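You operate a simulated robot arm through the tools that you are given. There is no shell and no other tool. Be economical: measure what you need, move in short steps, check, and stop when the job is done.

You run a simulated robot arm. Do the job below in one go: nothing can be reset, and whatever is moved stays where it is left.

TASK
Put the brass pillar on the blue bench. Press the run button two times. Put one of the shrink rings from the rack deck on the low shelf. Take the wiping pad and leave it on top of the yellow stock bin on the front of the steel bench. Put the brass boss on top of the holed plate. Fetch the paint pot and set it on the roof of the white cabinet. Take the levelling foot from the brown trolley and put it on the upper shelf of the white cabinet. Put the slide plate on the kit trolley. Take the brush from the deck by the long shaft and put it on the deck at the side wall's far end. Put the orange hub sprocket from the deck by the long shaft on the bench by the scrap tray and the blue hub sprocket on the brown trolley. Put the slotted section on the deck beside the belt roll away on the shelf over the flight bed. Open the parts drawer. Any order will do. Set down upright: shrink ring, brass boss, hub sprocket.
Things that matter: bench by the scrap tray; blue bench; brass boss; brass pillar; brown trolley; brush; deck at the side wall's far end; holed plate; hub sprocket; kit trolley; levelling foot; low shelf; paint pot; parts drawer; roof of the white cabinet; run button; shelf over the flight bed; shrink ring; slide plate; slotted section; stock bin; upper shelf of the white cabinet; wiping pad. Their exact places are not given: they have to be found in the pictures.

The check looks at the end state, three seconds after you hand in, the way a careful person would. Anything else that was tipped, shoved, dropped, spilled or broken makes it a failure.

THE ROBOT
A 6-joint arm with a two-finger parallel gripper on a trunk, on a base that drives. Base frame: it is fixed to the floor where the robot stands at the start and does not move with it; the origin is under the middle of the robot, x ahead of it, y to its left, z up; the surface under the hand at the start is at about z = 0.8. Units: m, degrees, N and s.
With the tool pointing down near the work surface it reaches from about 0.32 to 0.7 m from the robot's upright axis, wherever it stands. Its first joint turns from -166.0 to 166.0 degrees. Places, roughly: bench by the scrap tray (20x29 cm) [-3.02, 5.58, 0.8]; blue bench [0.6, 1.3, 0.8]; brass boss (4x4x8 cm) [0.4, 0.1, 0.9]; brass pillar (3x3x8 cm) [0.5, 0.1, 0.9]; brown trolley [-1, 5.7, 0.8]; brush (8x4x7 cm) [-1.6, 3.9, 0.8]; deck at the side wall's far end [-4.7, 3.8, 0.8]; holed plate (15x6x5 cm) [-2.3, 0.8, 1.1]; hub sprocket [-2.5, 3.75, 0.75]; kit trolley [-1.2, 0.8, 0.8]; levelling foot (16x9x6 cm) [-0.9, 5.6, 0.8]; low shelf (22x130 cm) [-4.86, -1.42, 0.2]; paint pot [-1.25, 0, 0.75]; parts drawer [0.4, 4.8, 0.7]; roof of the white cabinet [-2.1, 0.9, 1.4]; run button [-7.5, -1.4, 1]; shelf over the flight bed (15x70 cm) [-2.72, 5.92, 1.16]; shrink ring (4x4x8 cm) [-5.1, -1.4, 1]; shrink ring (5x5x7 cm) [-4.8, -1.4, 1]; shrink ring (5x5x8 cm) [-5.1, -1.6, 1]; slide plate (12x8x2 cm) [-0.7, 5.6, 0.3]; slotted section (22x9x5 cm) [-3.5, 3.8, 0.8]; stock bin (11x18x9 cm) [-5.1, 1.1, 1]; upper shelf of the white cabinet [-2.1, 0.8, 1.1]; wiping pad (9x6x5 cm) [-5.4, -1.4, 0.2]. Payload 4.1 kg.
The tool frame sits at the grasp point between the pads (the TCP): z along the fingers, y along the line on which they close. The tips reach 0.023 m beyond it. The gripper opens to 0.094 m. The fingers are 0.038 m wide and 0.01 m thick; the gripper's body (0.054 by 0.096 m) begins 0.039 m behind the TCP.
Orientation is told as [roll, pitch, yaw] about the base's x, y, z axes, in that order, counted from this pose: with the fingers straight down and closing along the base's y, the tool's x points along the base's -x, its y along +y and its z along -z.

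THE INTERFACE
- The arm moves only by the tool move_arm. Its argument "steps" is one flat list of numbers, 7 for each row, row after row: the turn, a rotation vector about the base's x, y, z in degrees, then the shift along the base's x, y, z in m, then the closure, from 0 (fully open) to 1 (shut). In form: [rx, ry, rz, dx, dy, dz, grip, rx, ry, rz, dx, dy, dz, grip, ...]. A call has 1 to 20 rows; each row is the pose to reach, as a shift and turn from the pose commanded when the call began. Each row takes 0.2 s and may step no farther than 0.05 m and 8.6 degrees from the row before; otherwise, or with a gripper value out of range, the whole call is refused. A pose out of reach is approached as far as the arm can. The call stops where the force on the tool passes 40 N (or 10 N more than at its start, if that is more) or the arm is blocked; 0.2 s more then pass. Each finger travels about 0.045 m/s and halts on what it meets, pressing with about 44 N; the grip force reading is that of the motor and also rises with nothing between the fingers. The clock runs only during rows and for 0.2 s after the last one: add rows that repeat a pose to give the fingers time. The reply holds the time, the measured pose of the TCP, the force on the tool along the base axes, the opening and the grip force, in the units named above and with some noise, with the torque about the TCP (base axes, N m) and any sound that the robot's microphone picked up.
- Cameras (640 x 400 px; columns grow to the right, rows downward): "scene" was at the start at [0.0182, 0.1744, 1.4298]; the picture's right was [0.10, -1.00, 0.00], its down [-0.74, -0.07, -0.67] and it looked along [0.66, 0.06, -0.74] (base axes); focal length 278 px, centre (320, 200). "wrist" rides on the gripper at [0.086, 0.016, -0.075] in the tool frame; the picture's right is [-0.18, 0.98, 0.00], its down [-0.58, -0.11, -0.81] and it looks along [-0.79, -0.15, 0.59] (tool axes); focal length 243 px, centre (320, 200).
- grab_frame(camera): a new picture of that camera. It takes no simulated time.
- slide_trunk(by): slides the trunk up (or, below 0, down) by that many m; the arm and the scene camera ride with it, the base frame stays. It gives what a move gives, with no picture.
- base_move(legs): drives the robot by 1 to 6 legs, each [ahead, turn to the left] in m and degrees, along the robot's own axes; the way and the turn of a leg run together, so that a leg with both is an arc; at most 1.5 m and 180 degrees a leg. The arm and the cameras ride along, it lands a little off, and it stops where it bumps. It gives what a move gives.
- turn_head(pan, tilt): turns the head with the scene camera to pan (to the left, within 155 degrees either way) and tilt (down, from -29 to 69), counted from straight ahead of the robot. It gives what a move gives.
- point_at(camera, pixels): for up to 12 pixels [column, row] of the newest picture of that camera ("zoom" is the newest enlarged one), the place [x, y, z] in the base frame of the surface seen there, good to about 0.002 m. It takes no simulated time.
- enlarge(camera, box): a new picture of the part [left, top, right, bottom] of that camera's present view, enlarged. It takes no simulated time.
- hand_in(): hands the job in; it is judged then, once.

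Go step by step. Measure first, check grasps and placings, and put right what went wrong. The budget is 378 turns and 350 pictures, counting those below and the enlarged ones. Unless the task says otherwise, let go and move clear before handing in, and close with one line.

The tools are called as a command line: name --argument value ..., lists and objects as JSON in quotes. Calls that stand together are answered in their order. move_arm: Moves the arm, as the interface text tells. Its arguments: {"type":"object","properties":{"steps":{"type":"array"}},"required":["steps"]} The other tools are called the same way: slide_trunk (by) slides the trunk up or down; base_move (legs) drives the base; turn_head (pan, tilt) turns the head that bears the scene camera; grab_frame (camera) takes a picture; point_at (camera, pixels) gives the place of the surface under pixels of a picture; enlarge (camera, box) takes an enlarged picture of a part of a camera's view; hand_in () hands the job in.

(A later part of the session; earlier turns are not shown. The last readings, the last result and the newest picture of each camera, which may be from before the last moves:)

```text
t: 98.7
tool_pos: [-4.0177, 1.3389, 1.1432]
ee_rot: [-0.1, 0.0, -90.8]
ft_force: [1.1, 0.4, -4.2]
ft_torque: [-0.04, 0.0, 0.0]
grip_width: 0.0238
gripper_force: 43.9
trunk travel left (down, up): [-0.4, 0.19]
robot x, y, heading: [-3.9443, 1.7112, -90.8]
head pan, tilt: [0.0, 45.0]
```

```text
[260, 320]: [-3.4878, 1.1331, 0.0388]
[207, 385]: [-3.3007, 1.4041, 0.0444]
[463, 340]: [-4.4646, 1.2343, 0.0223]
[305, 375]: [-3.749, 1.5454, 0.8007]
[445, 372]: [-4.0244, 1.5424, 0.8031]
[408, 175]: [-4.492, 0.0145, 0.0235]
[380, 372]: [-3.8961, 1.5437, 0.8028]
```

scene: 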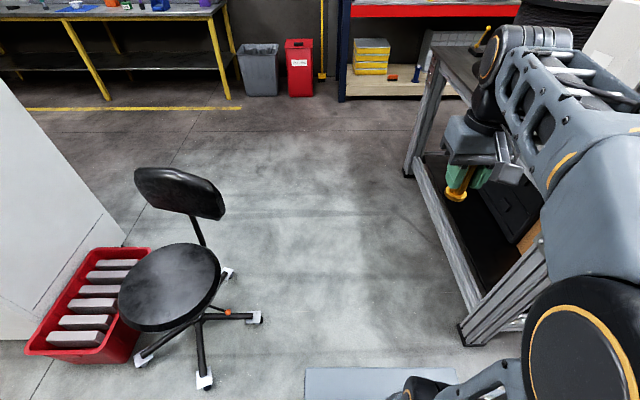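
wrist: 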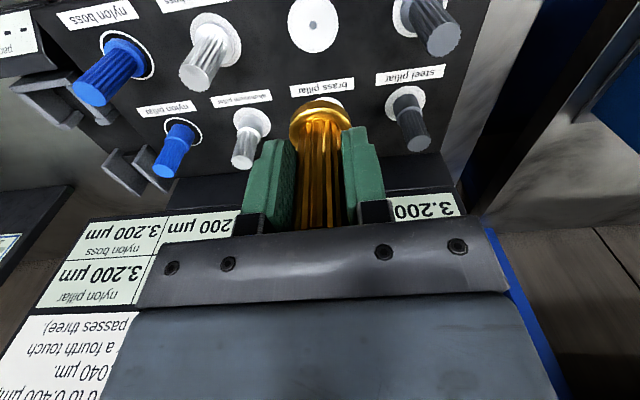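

The lane is 0.97 m wide and I'm near its middle. I'll drive through to y of about 0.1, turn and go east to in front of the cabinet, then look at it.

base_move --legs '[[1.5, 0], [0.12, 0], [0, 90.8]]'

base_move --legs '[[1.4, 0]]'

turn_head --pan 50 --tilt 25

grab_frame --camera "scene"

```text
t: 110.7
tool_pos: [-3.58, 0.016, 1.1417]
ee_rot: [0.0, 0.0, -1.4]
ft_force: [-1.0, 0.5, -3.2]
ft_torque: [-0.02, 0.0, -0.02]
grip_width: 0.0233
gripper_force: 43.9
trunk travel left (down, up): [-0.4, 0.19]
robot x, y, heading: [-3.9515, 0.0964, -1.4]
head pan, tilt: [0.0, 45.0]
```

```text
t: 117.6
tool_pos: [-2.2012, 0.0, 1.1411]
ee_rot: [0.0, 0.1, -0.3]
ft_force: [-0.2, -0.7, -4.0]
ft_torque: [-0.02, -0.02, 0.0]
grip_width: 0.0238
gripper_force: 44.1
trunk travel left (down, up): [-0.4, 0.19]
robot x, y, heading: [-2.5752, 0.0762, -0.3]
head pan, tilt: [0.0, 45.0]
```

```text
t: 118.7
tool_pos: [-2.2019, 0.0015, 1.1412]
ee_rot: [-0.1, 0.0, -0.4]
ft_force: [-0.3, -0.5, -3.0]
ft_torque: [0.01, 0.0, -0.01]
grip_width: 0.0238
gripper_force: 43.4
trunk travel left (down, up): [-0.4, 0.19]
robot x, y, heading: [-2.5761, 0.077, -0.3]
head pan, tilt: [50.0, 25.0]
```

```text
319 pictures are left
```

scene: 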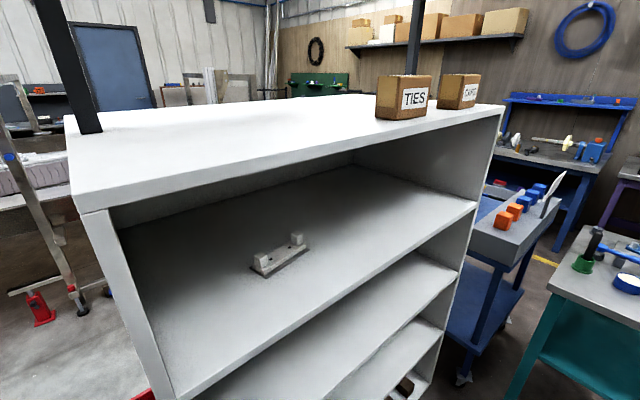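

The upper shelf is open here, and the holed plate sits on it at (280,258) with raised ends. I'll enlarge and measure.

enlarge --camera "scene" --box '[230, 210, 330, 290]'

point_at --camera "scene" --pixels '[[258, 265], [280, 256], [298, 240], [272, 259], [290, 250], [250, 280], [320, 250], [180, 395], [82, 210], [480, 108], [475, 205], [110, 207]]'

```text
5.00 times, centred on (280, 250) of scene
```

zoom: 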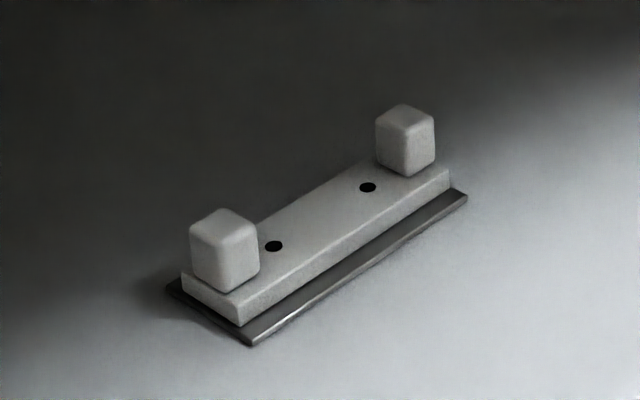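

```text
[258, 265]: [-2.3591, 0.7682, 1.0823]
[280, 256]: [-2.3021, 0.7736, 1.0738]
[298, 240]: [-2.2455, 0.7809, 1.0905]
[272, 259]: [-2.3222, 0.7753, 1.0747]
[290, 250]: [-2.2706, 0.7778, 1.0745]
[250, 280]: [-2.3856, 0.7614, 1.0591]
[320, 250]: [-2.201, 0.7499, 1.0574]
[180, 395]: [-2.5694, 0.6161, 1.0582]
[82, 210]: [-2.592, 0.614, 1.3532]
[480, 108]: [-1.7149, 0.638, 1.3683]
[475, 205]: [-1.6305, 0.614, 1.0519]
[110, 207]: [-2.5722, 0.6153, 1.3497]
```

The shelf is 0.29 m high inside, so a vertical hand won't fit, and the boss must be regrasped with the tool tilted toward the opening. I'll look at the teal table ahead as a place for that; the paint pot is there too.

turn_head --pan 5 --tilt 28

grab_frame --camera "scene"

```text
t: 119.9
tool_pos: [-2.2025, 0.0004, 1.1416]
ee_rot: [0.1, 0.0, -0.3]
ft_force: [-0.2, -0.1, -3.7]
ft_torque: [-0.01, 0.04, -0.05]
grip_width: 0.0238
gripper_force: 43.8
trunk travel left (down, up): [-0.4, 0.19]
robot x, y, heading: [-2.5742, 0.0771, -0.3]
head pan, tilt: [5.0, 28.0]
```

```text
317 pictures are left
```

scene: 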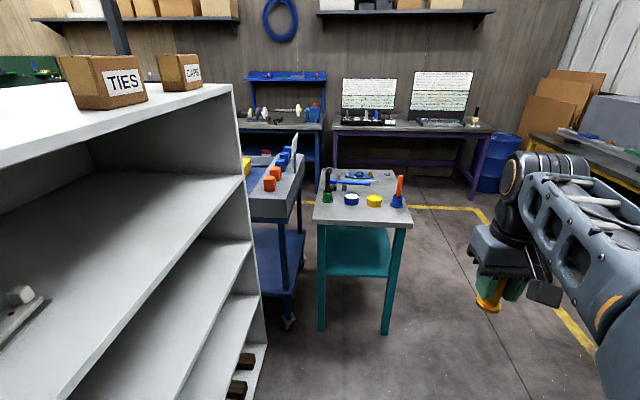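

enlarge --camera "scene" --box '[230, 130, 430, 240]'

point_at --camera "scene" --pixels '[[315, 220], [405, 225], [328, 195], [352, 198], [374, 200], [397, 203], [398, 185], [360, 215], [325, 165], [360, 185], [260, 210], [400, 172]]'

```text
3.20 times, centred on (330, 185) of scene
```

zoom: 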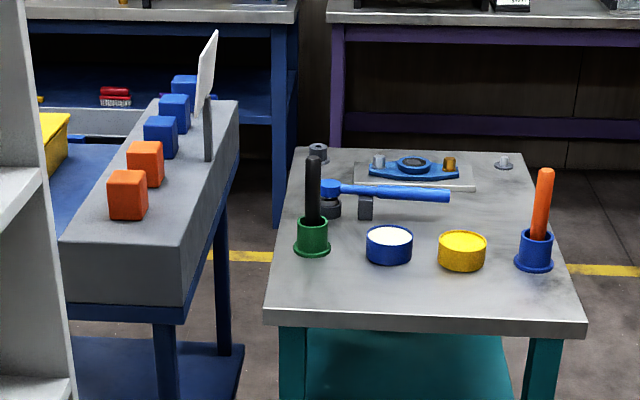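

```text
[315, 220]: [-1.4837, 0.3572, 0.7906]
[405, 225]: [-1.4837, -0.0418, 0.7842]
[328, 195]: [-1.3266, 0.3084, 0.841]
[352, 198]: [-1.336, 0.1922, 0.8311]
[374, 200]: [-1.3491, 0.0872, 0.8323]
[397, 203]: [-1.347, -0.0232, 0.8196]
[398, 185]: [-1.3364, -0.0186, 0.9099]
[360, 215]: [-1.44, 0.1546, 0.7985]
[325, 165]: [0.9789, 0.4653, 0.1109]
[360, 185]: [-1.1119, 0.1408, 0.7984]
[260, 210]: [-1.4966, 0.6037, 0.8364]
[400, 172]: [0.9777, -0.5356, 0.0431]
```

The teal table (edge x -1.485, top 0.7985) has a free front strip near (360,215), good for setting the boss down to regrasp. I'll drive up to about 0.55 m from it.

base_move --legs '[[0.58, 0]]'

turn_head --pan 15 --tilt 45

grab_frame --camera "scene"

```text
t: 123.2
tool_pos: [-1.6147, -0.0022, 1.1421]
ee_rot: [0.0, 0.1, -0.3]
ft_force: [0.7, -1.4, -3.3]
ft_torque: [0.03, -0.01, -0.03]
grip_width: 0.0237
gripper_force: 44.0
trunk travel left (down, up): [-0.4, 0.19]
robot x, y, heading: [-1.9892, 0.0759, -0.2]
head pan, tilt: [5.0, 28.0]
```

```text
t: 124.0
tool_pos: [-1.6142, -0.0026, 1.1428]
ee_rot: [0.0, -0.1, -0.3]
ft_force: [0.3, 0.0, -3.6]
ft_torque: [0.03, 0.01, 0.05]
grip_width: 0.0234
gripper_force: 44.0
trunk travel left (down, up): [-0.4, 0.19]
robot x, y, heading: [-1.9874, 0.074, -0.3]
head pan, tilt: [15.0, 45.0]
```

```text
315 pictures are left
```

scene: 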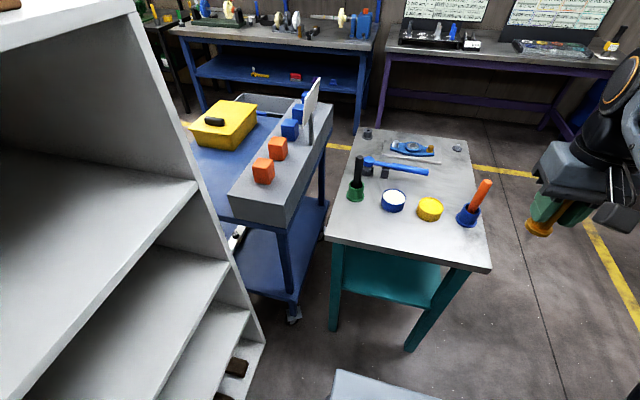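

point_at --camera "scene" --pixels '[[392, 212], [429, 220], [466, 225], [356, 200], [400, 240], [370, 240], [440, 245], [467, 216], [486, 182], [392, 195], [430, 203], [356, 193]]'

enlarge --camera "scene" --box '[320, 120, 500, 270]'

```text
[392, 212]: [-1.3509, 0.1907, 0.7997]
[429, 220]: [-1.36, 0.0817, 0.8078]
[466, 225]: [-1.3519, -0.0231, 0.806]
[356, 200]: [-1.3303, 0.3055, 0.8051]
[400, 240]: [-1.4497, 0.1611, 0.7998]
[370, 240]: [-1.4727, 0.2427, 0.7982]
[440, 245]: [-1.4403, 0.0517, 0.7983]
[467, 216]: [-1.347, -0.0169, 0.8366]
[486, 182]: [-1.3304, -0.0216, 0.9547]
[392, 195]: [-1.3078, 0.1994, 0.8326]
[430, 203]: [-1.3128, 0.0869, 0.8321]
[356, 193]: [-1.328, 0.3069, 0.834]
```

```text
2.67 times, centred on (410, 195) of scene
```

zoom: 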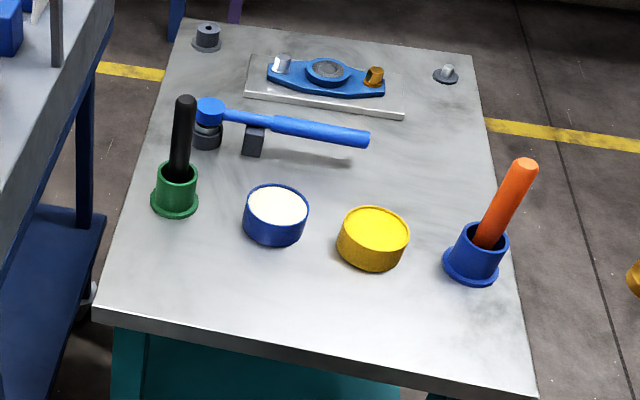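

The front strip is clear at z 0.7985, with the tins starting at x -1.355. I'll set the boss at (-1.435,0.14).

move_arm --steps '[0, 0, 0, 0.036, 0.03, 0, 1, 0, 0, 0, 0.072, 0.06, 0, 1, 0, 0, 0, 0.108, 0.09, 0, 1, 0, 0, 0, 0.144, 0.115, 0, 1, 0, 0, 0, 0.179, 0.142, 0, 1, 0, 0, 0, 0.179, 0.142, -0.05, 1, 0, 0, 0, 0.179, 0.142, -0.1, 1, 0, 0, 0, 0.179, 0.142, -0.15, 1, 0, 0, 0, 0.179, 0.142, -0.2, 1, 0, 0, 0, 0.179, 0.142, -0.24, 1, 0, 0, 0, 0.179, 0.142, -0.27, 1, 0, 0, 0, 0.179, 0.142, -0.28, 1, 0, 0, 0, 0.179, 0.142, -0.28, 1]'

grab_frame --camera "wrist"

```text
t: 126.8
tool_pos: [-1.4372, 0.1394, 0.8641]
ee_rot: [0.0, 0.0, -0.4]
ft_force: [-0.2, -0.5, -2.8]
ft_torque: [-0.01, 0.02, 0.04]
grip_width: 0.0237
gripper_force: 44.3
trunk travel left (down, up): [-0.4, 0.19]
robot x, y, heading: [-1.9902, 0.0716, -0.4]
head pan, tilt: [15.0, 45.0]
```

```text
313 pictures are left
```

wrist: 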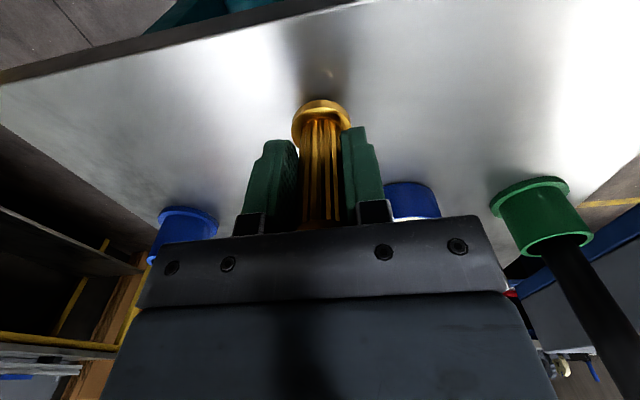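

The boss hangs about 1 cm above the table. I'll lower, release with a partial opening and rise clear.

move_arm --steps '[0, 0, 0, 0, 0, -0.008, 1, 0, 0, 0, 0, 0, -0.012, 1, 0, 0, 0, 0, 0, -0.0125, 1, 0, 0, 0, 0, 0, -0.0125, 0.6, 0, 0, 0, 0, 0, -0.0125, 0.5, 0, 0, 0, 0, 0, -0.0125, 0.5, 0, 0, 0, 0, 0, 0.03, 0.5, 0, 0, 0, 0, 0, 0.08, 0.5, 0, 0, 0, 0, 0, 0.13, 0.5, 0, 0, 0, 0, 0, 0.18, 0.5]'

grab_frame --camera "wrist"

```text
t: 129.0
tool_pos: [-1.4397, 0.1397, 1.0449]
ee_rot: [0.0, 0.1, -0.3]
ft_force: [0.3, -0.1, -0.7]
ft_torque: [-0.01, 0.03, 0.0]
grip_width: 0.0469
gripper_force: 0.1
trunk travel left (down, up): [-0.4, 0.19]
robot x, y, heading: [-1.9878, 0.0701, -0.2]
head pan, tilt: [15.0, 45.0]
```

```text
312 pictures are left
```

wrist: 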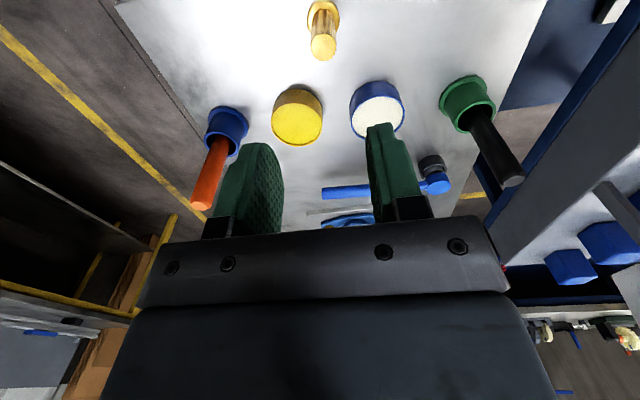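

The boss stands upright at (323,30). I'll measure its top and then tilt the hand 52° to regrasp it from the front.

point_at --camera "wrist" --pixels '[[323, 47], [311, 48], [335, 47], [323, 39], [323, 57], [323, 8]]'

enlarge --camera "wrist" --box '[180, 50, 540, 230]'

```text
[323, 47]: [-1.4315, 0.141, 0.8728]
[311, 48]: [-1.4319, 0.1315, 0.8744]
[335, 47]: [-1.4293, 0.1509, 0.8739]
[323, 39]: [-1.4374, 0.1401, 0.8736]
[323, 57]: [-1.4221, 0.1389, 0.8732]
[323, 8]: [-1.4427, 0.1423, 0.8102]
```

```text
1.78 times, centred on (360, 140) of wrist
```

zoom: 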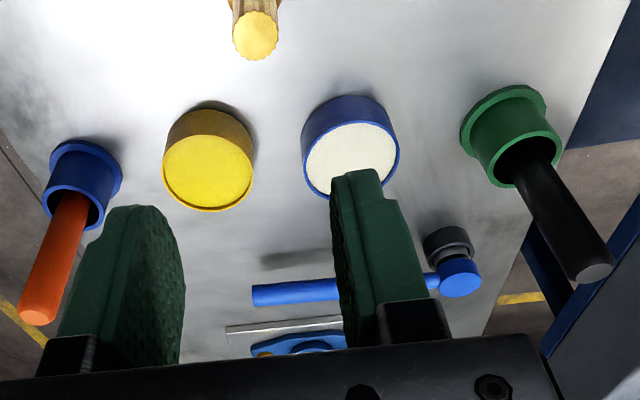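

The boss axis is (-1.431,0.141), top 0.8735. I'll tilt 52° while backing off to a pre-grasp point, fingers opened to 66 mm.

move_arm --steps '[0, -7.5, 0, -0.012, 0, -0.01, 0.3, 0, -15, 0, -0.024, 0, -0.02, 0.3, 0, -22.5, 0, -0.036, 0, -0.03, 0.3, 0, -30, 0, -0.05, 0, -0.045, 0.3, 0, -37.5, 0, -0.065, 0, -0.06, 0.3, 0, -45, 0, -0.08, 0, -0.08, 0.3, 0, -52, 0, -0.086, 0, -0.1, 0.3, 0, -52, 0, -0.086, 0, -0.115, 0.3]'

grab_frame --camera "wrist"

grab_frame --camera "scene"

```text
t: 130.8
tool_pos: [-1.5212, 0.1392, 0.9265]
ee_rot: [1.4, -51.5, -2.4]
ft_force: [0.0, 0.9, 1.6]
ft_torque: [-0.1, 0.05, -0.02]
grip_width: 0.066
gripper_force: 0.0
out of reach, approached as far as the arm can: row 6, 7
trunk travel left (down, up): [-0.4, 0.19]
robot x, y, heading: [-1.9861, 0.0737, -0.3]
head pan, tilt: [15.0, 45.0]
```

```text
310 pictures are left
```

wrist: 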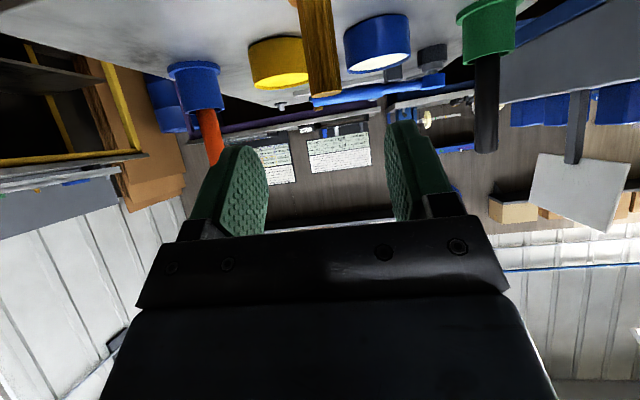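

```text
309 pictures are left
```

scene: 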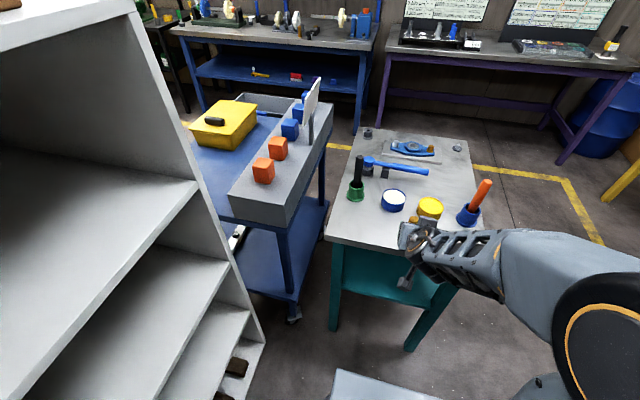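

The tilt was reached, and the boss is at (318,60) between the fingers ahead. I'll advance along the approach to the grasp point and close.

move_arm --steps '[0, 0, 0, 0.024, 0.001, -0.02, 0.3, 0, 0, 0, 0.048, 0.002, -0.04, 0.3, 0, 0, 0, 0.072, 0.002, -0.06, 0.3, 0, 0, 0, 0.093, 0.002, -0.08, 0.3, 0, 0, 0, 0.093, 0.002, -0.08, 0.3]'

grab_frame --camera "wrist"

grab_frame --camera "scene"

```text
t: 132.0
tool_pos: [-1.4282, 0.1444, 0.8476]
ee_rot: [0.3, -52.0, -0.6]
ft_force: [0.0, 0.9, -0.6]
ft_torque: [-0.02, 0.01, 0.0]
grip_width: 0.066
gripper_force: 0.0
trunk travel left (down, up): [-0.4, 0.19]
robot x, y, heading: [-1.9907, 0.0724, -0.4]
head pan, tilt: [15.0, 45.0]
```

```text
308 pictures are left
```

wrist: 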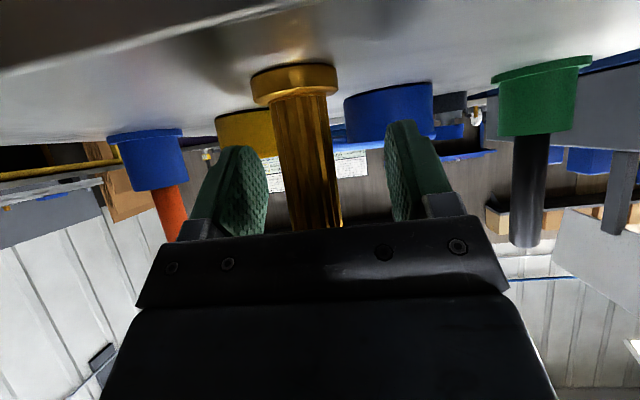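

```text
307 pictures are left
```

scene: 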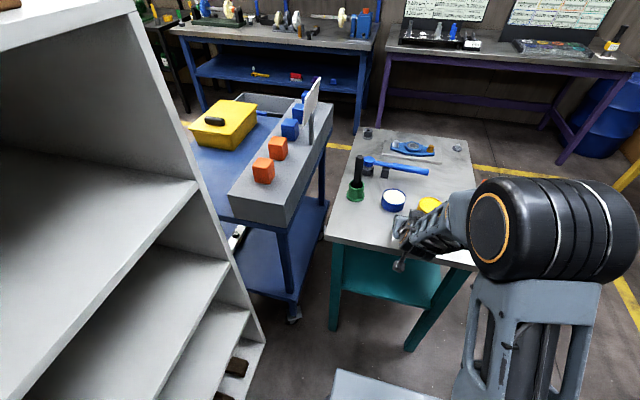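

The boss is between the fingers, its flange clear above in the image. I'll close and lift.

move_arm --steps '[0, 0, 0, 0, 0, 0, 1, 0, 0, 0, 0, 0, 0, 1, 0, 0, 0, 0, 0, 0, 1, 0, 0, 0, 0, 0, 0, 1, 0, 0, 0, 0, 0, 0.04, 1, 0, 0, 0, 0, 0, 0.08, 1, 0, 0, 0, 0, 0, 0.12, 1, 0, 0, 0, 0, 0, 0.16, 1, 0, 0, 0, 0, 0, 0.2, 1, 0, 0, 0, 0, 0, 0.25, 1, 0, 0, 0, 0, 0, 0.3, 1]'

grab_frame --camera "wrist"

```text
t: 134.4
tool_pos: [-1.43, 0.1399, 1.1456]
ee_rot: [0.3, -51.9, -0.2]
ft_force: [0.0, -0.3, -3.7]
ft_torque: [0.0, -0.02, -0.01]
grip_width: 0.0233
gripper_force: 44.2
trunk travel left (down, up): [-0.4, 0.19]
robot x, y, heading: [-1.9865, 0.0693, -0.3]
head pan, tilt: [15.0, 45.0]
```

```text
306 pictures are left
```

wrist: 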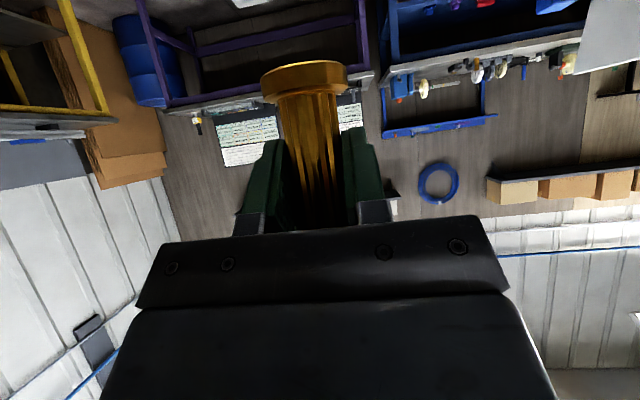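

The boss is held upright with its foot 0.049 m below the TCP. I'll retract a bit, back up about 0.25 m and turn left to face the shelf.

move_arm --steps '[0, 0, 0, -0.04, 0, 0.01, 1, 0, 0, 0, -0.07, 0, 0.02, 1]'

base_move --legs '[[-0.25, 0], [0, 90.3]]'

turn_head --pan 25 --tilt 25

grab_frame --camera "scene"

```text
t: 135.0
tool_pos: [-1.4991, 0.1411, 1.1688]
ee_rot: [0.4, -52.0, -0.4]
ft_force: [-0.7, 0.7, -2.5]
ft_torque: [-0.01, -0.02, 0.0]
grip_width: 0.0235
gripper_force: 44.1
trunk travel left (down, up): [-0.4, 0.19]
robot x, y, heading: [-1.9843, 0.0727, -0.2]
head pan, tilt: [15.0, 45.0]
```

```text
t: 140.6
tool_pos: [-2.2948, 0.5653, 1.1675]
ee_rot: [0.2, -52.0, 87.8]
ft_force: [-0.4, 0.2, -3.3]
ft_torque: [0.0, -0.01, -0.04]
grip_width: 0.0238
gripper_force: 43.9
trunk travel left (down, up): [-0.4, 0.19]
robot x, y, heading: [-2.2433, 0.0718, 87.8]
head pan, tilt: [15.0, 45.0]
```

```text
t: 141.4
tool_pos: [-2.2956, 0.565, 1.1684]
ee_rot: [0.4, -51.9, 87.8]
ft_force: [0.3, -0.1, -3.1]
ft_torque: [0.04, -0.02, -0.02]
grip_width: 0.0235
gripper_force: 44.0
trunk travel left (down, up): [-0.4, 0.19]
robot x, y, heading: [-2.2398, 0.0726, 87.9]
head pan, tilt: [25.0, 25.0]
```

```text
305 pictures are left
```

scene: 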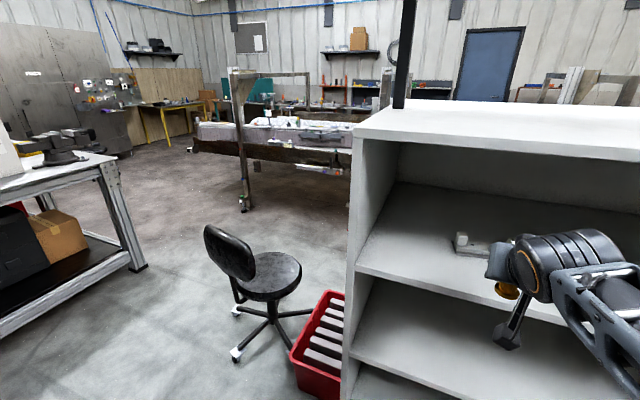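

The hand is in front of the opening. I'll check the wrist view toward the plate and measure it.

grab_frame --camera "wrist"

turn_head --pan 0 --tilt 20

grab_frame --camera "scene"

```text
304 pictures are left
```

wrist: 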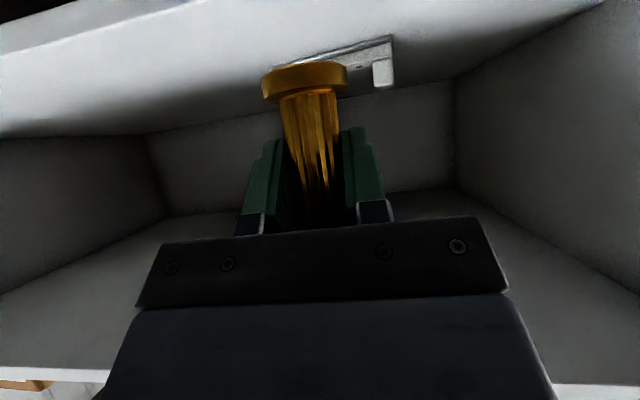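

```text
t: 142.3
tool_pos: [-2.295, 0.5649, 1.1666]
ee_rot: [0.3, -51.9, 87.8]
ft_force: [0.0, -0.4, -3.8]
ft_torque: [0.02, 0.02, 0.01]
grip_width: 0.0235
gripper_force: 44.0
trunk travel left (down, up): [-0.4, 0.19]
robot x, y, heading: [-2.2375, 0.074, 87.9]
head pan, tilt: [0.0, 20.0]
```

```text
303 pictures are left
```

scene: 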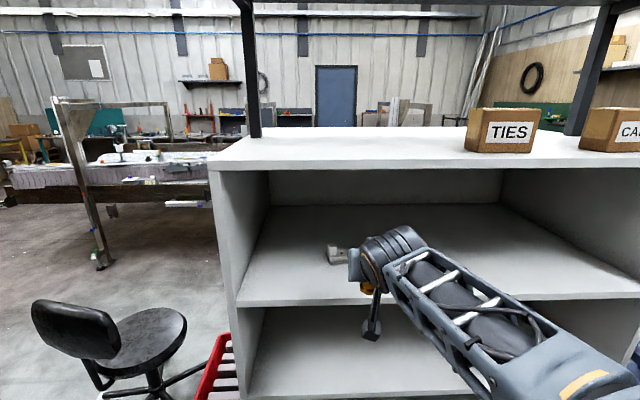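

The plate's hole line gives its middle at about (-2.298,0.778), top 1.0745. I'll advance inward at this height, staying above the lugs, and check before lowering.

move_arm --steps '[0, 0, 0, -0.001, 0.043, 0, 1, 0, 0, 0, -0.002, 0.086, 0, 1, 0, 0, 0, -0.003, 0.129, 0, 1, 0, 0, 0, -0.003, 0.172, 0, 1, 0, 0, 0, -0.003, 0.215, 0, 1, 0, 0, 0, -0.003, 0.215, -0.02, 1, 0, 0, 0, -0.003, 0.215, -0.02, 1]'

grab_frame --camera "wrist"

enlarge --camera "scene" --box '[280, 180, 480, 320]'

```text
t: 143.9
tool_pos: [-2.297, 0.7803, 1.148]
ee_rot: [0.5, -52.0, 88.0]
ft_force: [-0.2, 0.9, -2.9]
ft_torque: [0.0, 0.01, 0.01]
grip_width: 0.0236
gripper_force: 44.3
trunk travel left (down, up): [-0.4, 0.19]
robot x, y, heading: [-2.2397, 0.0744, 87.8]
head pan, tilt: [0.0, 20.0]
```

```text
302 pictures are left
```

wrist: 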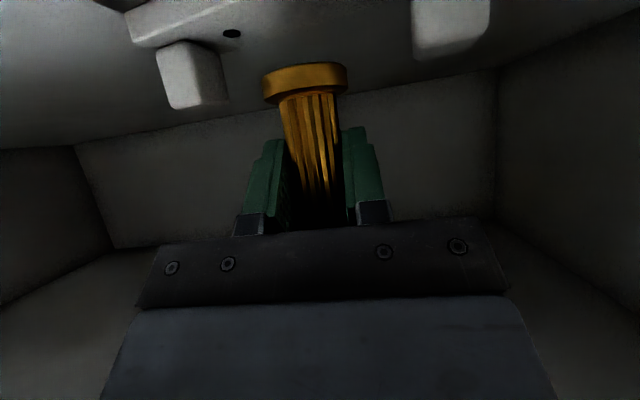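

```text
2.86 times, centred on (380, 250) of scene
```

zoom: 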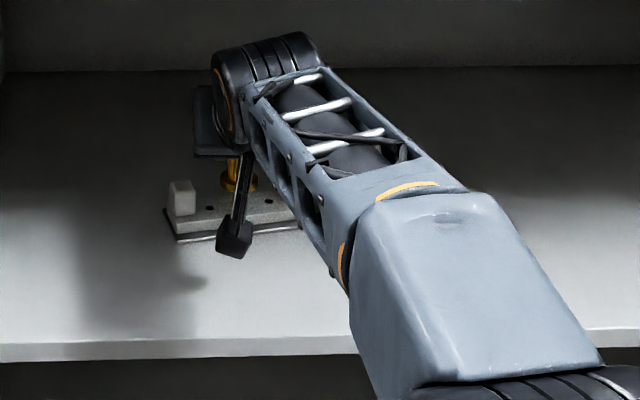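

The plate's lugs are at (192,75) and (450,25), with a hole at (232,33) in the wrist view. I'll measure them to check the boss's alignment.

point_at --camera "wrist" --pixels '[[190, 70], [180, 95], [215, 90], [450, 25], [415, 30], [480, 40], [232, 33], [330, 15], [335, 30], [240, 50], [160, 10], [430, 55]]'

```text
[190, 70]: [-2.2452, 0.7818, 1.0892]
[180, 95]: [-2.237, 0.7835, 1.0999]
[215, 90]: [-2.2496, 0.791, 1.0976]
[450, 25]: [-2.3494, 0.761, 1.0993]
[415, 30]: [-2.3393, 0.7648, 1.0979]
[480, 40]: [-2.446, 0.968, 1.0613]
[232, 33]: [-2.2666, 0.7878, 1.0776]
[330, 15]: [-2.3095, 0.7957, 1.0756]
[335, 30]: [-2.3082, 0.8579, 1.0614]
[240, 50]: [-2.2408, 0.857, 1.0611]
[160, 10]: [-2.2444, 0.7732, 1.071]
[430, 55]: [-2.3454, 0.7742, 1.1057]
```

The plate's centre works out to (-2.297,0.782) and the boss is within 2 mm of it. I'll lower gently to the plate.

move_arm --steps '[0, 0, 0, 0, 0.002, -0.01, 1, 0, 0, 0, 0, 0.002, -0.018, 1, 0, 0, 0, 0, 0.002, -0.021, 1, 0, 0, 0, 0, 0.002, -0.0225, 1, 0, 0, 0, 0, 0.002, -0.0225, 1]'

grab_frame --camera "wrist"

```text
t: 145.1
tool_pos: [-2.2981, 0.7837, 1.1265]
ee_rot: [0.3, -51.8, 87.8]
ft_force: [0.5, -0.5, -3.5]
ft_torque: [-0.01, -0.05, -0.01]
grip_width: 0.0234
gripper_force: 44.5
trunk travel left (down, up): [-0.4, 0.19]
robot x, y, heading: [-2.2422, 0.0741, 88.0]
head pan, tilt: [0.0, 20.0]
```

```text
300 pictures are left
```

wrist: 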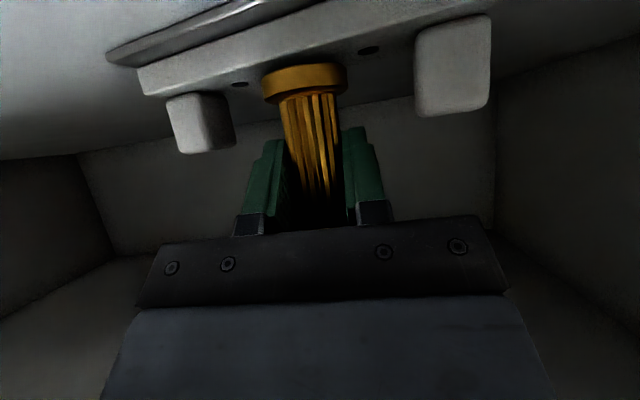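

The boss is centred between the two holes (240,83) and (369,50). I'll lower a little more until it rests, then release.

move_arm --steps '[0, 0, 0, 0, 0, -0.001, 1, 0, 0, 0, 0, 0, -0.002, 1, 0, 0, 0, 0, 0, -0.003, 1, 0, 0, 0, 0, 0, -0.003, 1]'

```text
t: 146.1
tool_pos: [-2.2975, 0.7821, 1.1226]
ee_rot: [0.3, -52.0, 87.8]
ft_force: [1.2, 0.5, -0.8]
ft_torque: [0.02, -0.06, 0.02]
grip_width: 0.0233
gripper_force: 44.3
trunk travel left (down, up): [-0.4, 0.19]
robot x, y, heading: [-2.2414, 0.0711, 87.8]
head pan, tilt: [0.0, 20.0]
```

The weight is now taken by the plate. I'll open partly and back straight out.

move_arm --steps '[0, 0, 0, 0, 0, 0, 0.7, 0, 0, 0, 0, 0, 0, 0.5, 0, 0, 0, 0, 0, 0, 0.5, 0, 0, 0, 0, -0.03, 0.012, 0.5, 0, 0, 0, 0, -0.07, 0.025, 0.5, 0, 0, 0, 0, -0.115, 0.035, 0.5, 0, 0, 0, 0, -0.16, 0.04, 0.5, 0, 0, 0, 0, -0.205, 0.045, 0.5]'

grab_frame --camera "wrist"

enlarge --camera "scene" --box '[260, 180, 460, 320]'

```text
t: 147.9
tool_pos: [-2.2981, 0.5782, 1.1657]
ee_rot: [0.3, -51.9, 87.8]
ft_force: [0.2, -0.1, -0.5]
ft_torque: [0.0, 0.03, -0.01]
grip_width: 0.0471
gripper_force: 0.1
trunk travel left (down, up): [-0.4, 0.19]
robot x, y, heading: [-2.2382, 0.0712, 87.9]
head pan, tilt: [0.0, 20.0]
```

```text
299 pictures are left
```

wrist: 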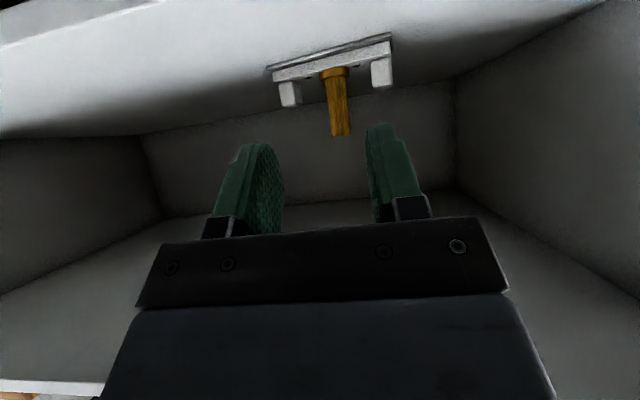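

```text
2.86 times, centred on (360, 250) of scene
```

zoom: 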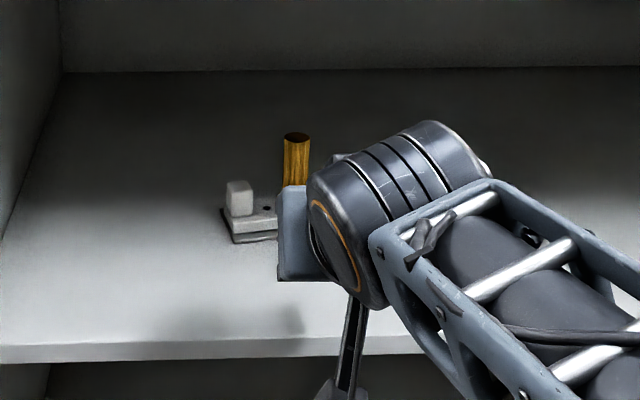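

The boss stands centred on the holed plate. Next is the paint pot, so I'll turn back to the teal table and bring the tool vertical again.

base_move --legs '[[0, -88], [0.2, 0]]'

move_arm --steps '[0, 7.5, 0, 0, -0.02, 0.02, 0.3, 0, 15, 0, 0, -0.04, 0.03, 0, 0, 22.5, 0, 0, -0.06, 0.04, 0, 0, 30, 0, 0, -0.06, 0.05, 0, 0, 37.5, 0, 0, -0.06, 0.05, 0, 0, 45, 0, 0, -0.06, 0.05, 0, 0, 52, 0, 0, -0.06, 0.05, 0]'

turn_head --pan 10 --tilt 40

enlarge --camera "scene" --box '[240, 120, 440, 270]'

grab_frame --camera "scene"

```text
t: 153.3
tool_pos: [-1.5328, 0.1345, 1.1658]
ee_rot: [0.3, -52.0, -1.1]
ft_force: [0.0, -0.2, -0.2]
ft_torque: [0.0, 0.01, 0.02]
grip_width: 0.0472
gripper_force: 0.1
trunk travel left (down, up): [-0.4, 0.19]
robot x, y, heading: [-2.0412, 0.0664, -1.0]
head pan, tilt: [0.0, 20.0]
```

```text
t: 154.9
tool_pos: [-1.5352, 0.0752, 1.2158]
ee_rot: [-0.7, 0.2, -0.8]
ft_force: [0.1, -0.6, 0.8]
ft_torque: [0.03, 0.01, 0.03]
grip_width: 0.0942
gripper_force: 0.0
trunk travel left (down, up): [-0.4, 0.19]
robot x, y, heading: [-2.031, 0.0708, -1.2]
head pan, tilt: [0.0, 20.0]
```

```text
t: 155.7
tool_pos: [-1.5331, 0.0761, 1.2159]
ee_rot: [-0.5, 0.0, -0.7]
ft_force: [0.0, 0.2, 0.1]
ft_torque: [0.02, 0.0, -0.02]
grip_width: 0.0941
gripper_force: 0.0
trunk travel left (down, up): [-0.4, 0.19]
robot x, y, heading: [-2.039, 0.0714, -1.4]
head pan, tilt: [10.0, 40.0]
```

```text
2.67 times, centred on (340, 195) of scene
```

zoom: 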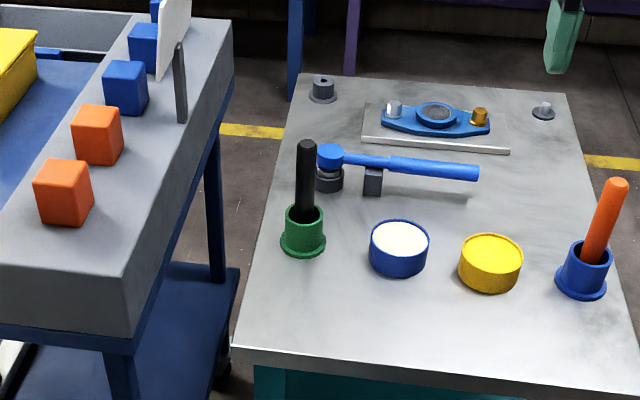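

```text
296 pictures are left
```

scene: 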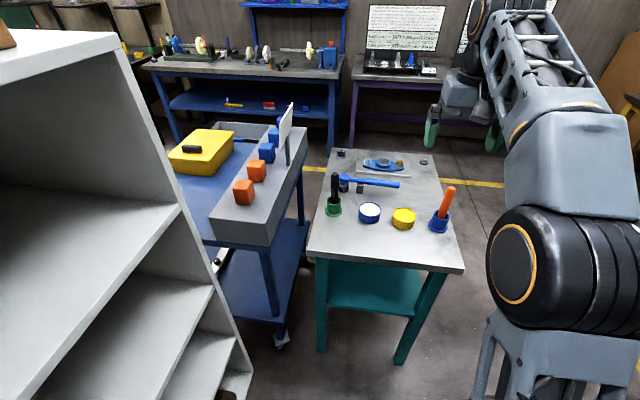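

No labels face this way; earlier the blue tin read GREASE from the +x side. I'll move the wrist camera beyond the tins, turned about to look back at the labels.

base_move --legs '[[0.1, 0]]'

move_arm --steps '[0, 0, 8.5, 0.015, 0, 0, 0, 0, 0, 17, 0.03, 0, 0, 0, 0, 0, 25.5, 0.045, 0, 0, 0, 0, 0, 34, 0.06, 0, 0, 0, 0, 0, 42.5, 0.075, 0, 0, 0, 0, 0, 51, 0.09, 0, -0.01, 0, 0, 0, 59.5, 0.105, 0, -0.02, 0, 0, 0, 68, 0.12, 0, -0.03, 0, 0, 0, 76.5, 0.135, 0, -0.04, 0, 0, 0, 85, 0.15, 0, -0.05, 0, 0, 0, 93.5, 0.16, 0, -0.06, 0, 0, 0, 102, 0.17, 0, -0.07, 0, 0, 0, 110.5, 0.17, 0, -0.08, 0, 0, 0, 119, 0.17, 0, -0.09, 0, 0, 0, 127.5, 0.17, 0, -0.1, 0, 0, 0, 136, 0.17, 0, -0.11, 0, 0, 0, 144.5, 0.17, 0, -0.12, 0, 0, 0, 153, 0.17, 0, -0.13, 0, 0, 0, 161.5, 0.17, 0, -0.14, 0, 0, 0, 170, 0.17, 0, -0.15, 0]'

grab_frame --camera "wrist"

```text
t: 156.9
tool_pos: [-1.4312, 0.0722, 1.2167]
ee_rot: [-0.6, 0.0, -0.9]
ft_force: [0.6, -0.8, -0.9]
ft_torque: [0.0, 0.04, 0.03]
grip_width: 0.094
gripper_force: 0.1
trunk travel left (down, up): [-0.4, 0.19]
robot x, y, heading: [-1.9362, 0.0632, -1.1]
head pan, tilt: [10.0, 40.0]
```

```text
t: 161.1
tool_pos: [-1.2793, 0.071, 1.0595]
ee_rot: [-0.5, -0.1, 169.4]
ft_force: [-0.7, 0.1, 1.0]
ft_torque: [0.02, -0.01, 0.01]
grip_width: 0.0941
gripper_force: 0.0
out of reach, approached as far as the arm can: row 4, 5, 6, 7, 8, 9, 10, 11, 12, 13, 14, 15, 16, 17, 18, 19, 20
trunk travel left (down, up): [-0.4, 0.19]
robot x, y, heading: [-1.9382, 0.071, -1.2]
head pan, tilt: [10.0, 40.0]
```

```text
295 pictures are left
```

wrist: 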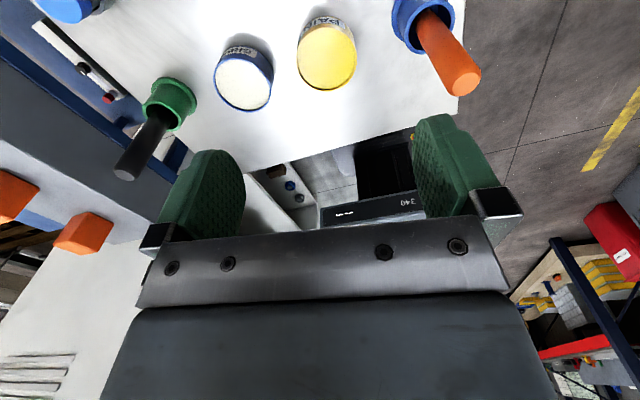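

enlarge --camera "wrist" --box '[200, 0, 380, 120]'

point_at --camera "wrist" --pixels '[[300, 60], [355, 60], [327, 30], [325, 88], [327, 60], [216, 75], [272, 80], [243, 105], [245, 60], [242, 83]]'

```text
3.33 times, centred on (290, 60) of wrist
```

zoom: 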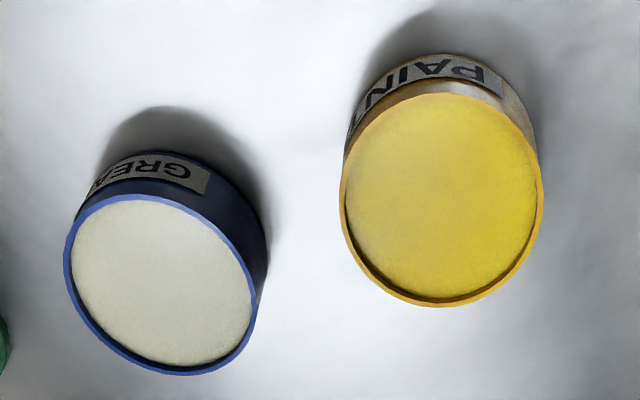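

```text
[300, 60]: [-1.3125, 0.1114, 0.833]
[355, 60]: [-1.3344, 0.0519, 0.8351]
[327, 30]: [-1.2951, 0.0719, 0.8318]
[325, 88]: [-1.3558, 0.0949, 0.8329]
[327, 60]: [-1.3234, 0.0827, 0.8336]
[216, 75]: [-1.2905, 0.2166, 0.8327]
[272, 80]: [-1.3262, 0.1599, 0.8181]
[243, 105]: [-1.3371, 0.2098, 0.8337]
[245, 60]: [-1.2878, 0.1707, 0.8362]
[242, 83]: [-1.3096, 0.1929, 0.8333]
```

The yellow tin reads PAINT: centre (-1.3245,0.0825), about 63 mm wide, top 0.834. It's an open pot, so I'll keep it level; I'll turn the wrist back and hover over it.

move_arm --steps '[0, 0, -8.5, 0, 0, 0, 0, 0, 0, -17, 0, 0, 0, 0, 0, 0, -25.5, 0, 0, 0, 0, 0, 0, -34, 0, 0, 0, 0, 0, 0, -42.5, 0, 0, 0, 0, 0, 0, -51, 0, 0, 0, 0, 0, 0, -59.5, 0, 0, 0, 0, 0, 0, -68, 0, 0, 0, 0, 0, 0, -76.5, 0, 0, 0, 0, 0, 0, -85, -0.01, 0, 0, 0, 0, 0, -93.5, -0.02, 0, 0, 0, 0, 0, -102, -0.03, 0, 0, 0, 0, 0, -110.5, -0.04, 0, 0, 0, 0, 0, -119, -0.05, 0, 0, 0, 0, 0, -127.5, -0.06, 0, 0, 0, 0, 0, -136, -0.063, 0, 0, 0, 0, 0, -144.5, -0.063, 0.005, 0, 0, 0, 0, -153, -0.063, 0.008, 0, 0, 0, 0, -161.5, -0.063, 0.01, 0, 0.15, 0, 0, -169, -0.063, 0.01, 0, 0.15]'

grab_frame --camera "wrist"

```text
t: 165.3
tool_pos: [-1.34, 0.0821, 1.0578]
ee_rot: [-0.6, 0.1, 0.0]
ft_force: [0.2, -0.2, 1.4]
ft_torque: [-0.02, -0.01, 0.02]
grip_width: 0.0797
gripper_force: 0.0
trunk travel left (down, up): [-0.4, 0.19]
robot x, y, heading: [-1.9349, 0.0649, -1.3]
head pan, tilt: [10.0, 40.0]
```

```text
293 pictures are left
```

wrist: 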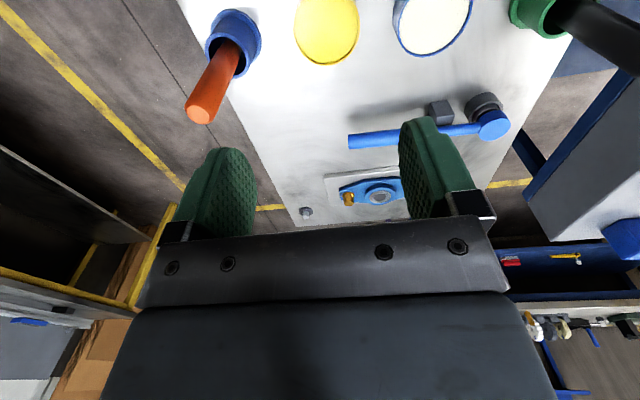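

The paint tin is straight below at (327,28). I'll descend over it with the fingers at 80 mm and look before closing.

move_arm --steps '[0, 0, 0, 0.0155, 0.0005, -0.04, 0.15, 0, 0, 0, 0.0155, 0.0005, -0.085, 0.15, 0, 0, 0, 0.0155, 0.0005, -0.13, 0.15, 0, 0, 0, 0.0155, 0.0005, -0.175, 0.15, 0, 0, 0, 0.0155, 0.0005, -0.21, 0.15, 0, 0, 0, 0.0155, 0.0005, -0.231, 0.15, 0, 0, 0, 0.0155, 0.0005, -0.231, 0.15]'

grab_frame --camera "wrist"

```text
t: 166.9
tool_pos: [-1.3227, 0.083, 0.8295]
ee_rot: [-0.6, 0.0, 0.2]
ft_force: [0.0, 0.2, -0.1]
ft_torque: [0.02, -0.03, 0.01]
grip_width: 0.0799
gripper_force: 0.0
trunk travel left (down, up): [-0.4, 0.19]
robot x, y, heading: [-1.9335, 0.0664, -1.2]
head pan, tilt: [10.0, 40.0]
```

```text
292 pictures are left
```

wrist: 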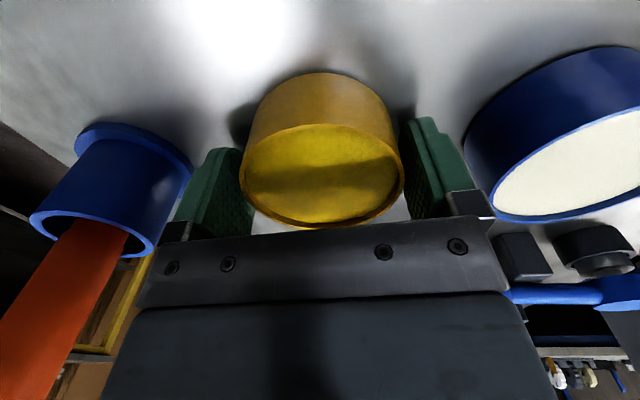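

The tin is centred between the fingers and both neighbours are clear. I'll close and lift smoothly.

move_arm --steps '[0, 0, 0, 0, 0, 0, 1, 0, 0, 0, 0, 0, 0, 1, 0, 0, 0, 0, 0, 0, 1, 0, 0, 0, 0, 0, 0.01, 1, 0, 0, 0, 0, 0, 0.03, 1, 0, 0, 0, 0, 0, 0.06, 1, 0, 0, 0, 0, 0, 0.09, 1, 0, 0, 0, 0, 0, 0.12, 1, 0, 0, 0, 0, 0, 0.15, 1, 0, 0, 0, 0, 0, 0.18, 1, 0, 0, 0, 0, 0, 0.21, 1, 0, 0, 0, 0, 0, 0.24, 1, 0, 0, 0, -0.02, 0, 0.26, 1, 0, 0, 0, -0.05, 0, 0.28, 1, 0, 0, 0, -0.08, 0, 0.3, 1, 0, 0, 0, -0.11, 0, 0.31, 1, 0, 0, 0, -0.14, 0, 0.31, 1, 0, 0, 0, -0.17, 0, 0.31, 1]'

grab_frame --camera "wrist"

```text
t: 170.7
tool_pos: [-1.4944, 0.0849, 1.1364]
ee_rot: [-0.6, 0.2, 0.2]
ft_force: [0.1, -0.9, -3.4]
ft_torque: [-0.01, 0.04, 0.0]
grip_width: 0.0712
gripper_force: 43.9
trunk travel left (down, up): [-0.4, 0.19]
robot x, y, heading: [-1.934, 0.0695, -1.2]
head pan, tilt: [10.0, 40.0]
```

```text
291 pictures are left
```

wrist: 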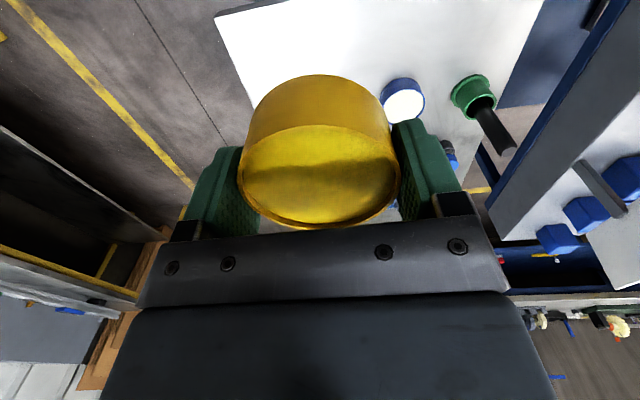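

The paint tin is held level (71 mm wide), its bottom 0.031 m below the TCP. I'll back up, turn to the cabinet and raise the trunk.

base_move --legs '[[-0.25, 0], [0, 91]]'

slide_trunk --by 0.19

turn_head --pan 10 --tilt 30

grab_frame --camera "scene"

```text
t: 176.3
tool_pos: [-2.1933, 0.5158, 1.1368]
ee_rot: [-0.6, 0.1, 90.1]
ft_force: [-0.3, -0.6, -2.5]
ft_torque: [-0.02, 0.01, 0.01]
grip_width: 0.0713
gripper_force: 44.1
trunk travel left (down, up): [-0.4, 0.19]
robot x, y, heading: [-2.1783, 0.069, 88.7]
head pan, tilt: [10.0, 40.0]
```

```text
t: 178.4
tool_pos: [-2.1946, 0.5146, 1.3268]
ee_rot: [-0.6, 0.1, 90.0]
ft_force: [-0.2, 0.9, -3.4]
ft_torque: [0.0, -0.01, 0.01]
grip_width: 0.0714
gripper_force: 44.4
trunk travel left (down, up): [-0.59, 0.0]
robot x, y, heading: [-2.1797, 0.0726, 88.7]
head pan, tilt: [10.0, 40.0]
```

```text
t: 179.1
tool_pos: [-2.1946, 0.5145, 1.3268]
ee_rot: [-0.6, 0.1, 90.0]
ft_force: [0.2, 0.0, -2.8]
ft_torque: [-0.01, 0.02, 0.0]
grip_width: 0.0713
gripper_force: 44.5
trunk travel left (down, up): [-0.59, 0.0]
robot x, y, heading: [-2.18, 0.0744, 88.6]
head pan, tilt: [10.0, 30.0]
```

```text
290 pictures are left
```

scene: 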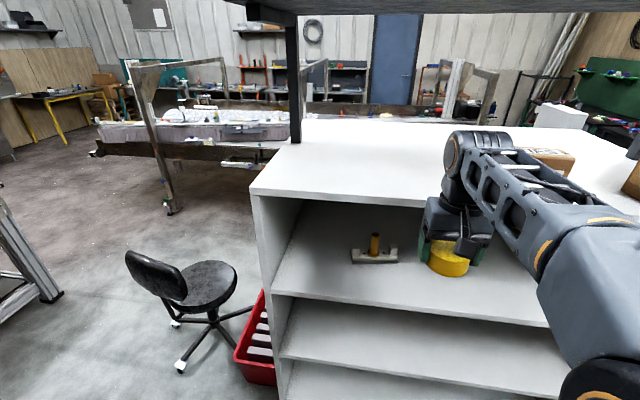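

The roof is free around (380,170), left of the boxes. I'll measure roof, post and overhead shelf.

point_at --camera "scene" --pixels '[[380, 170], [350, 185], [400, 200], [420, 150], [295, 140], [292, 40], [420, 10], [540, 160], [300, 190], [330, 150]]'

```text
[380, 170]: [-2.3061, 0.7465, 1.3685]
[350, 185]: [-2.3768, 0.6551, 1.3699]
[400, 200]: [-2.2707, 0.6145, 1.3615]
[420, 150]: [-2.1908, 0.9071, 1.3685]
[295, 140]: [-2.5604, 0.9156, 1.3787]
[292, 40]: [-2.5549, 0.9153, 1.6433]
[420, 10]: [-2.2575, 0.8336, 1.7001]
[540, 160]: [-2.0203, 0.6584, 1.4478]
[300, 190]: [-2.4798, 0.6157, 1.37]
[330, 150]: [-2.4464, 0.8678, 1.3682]
```

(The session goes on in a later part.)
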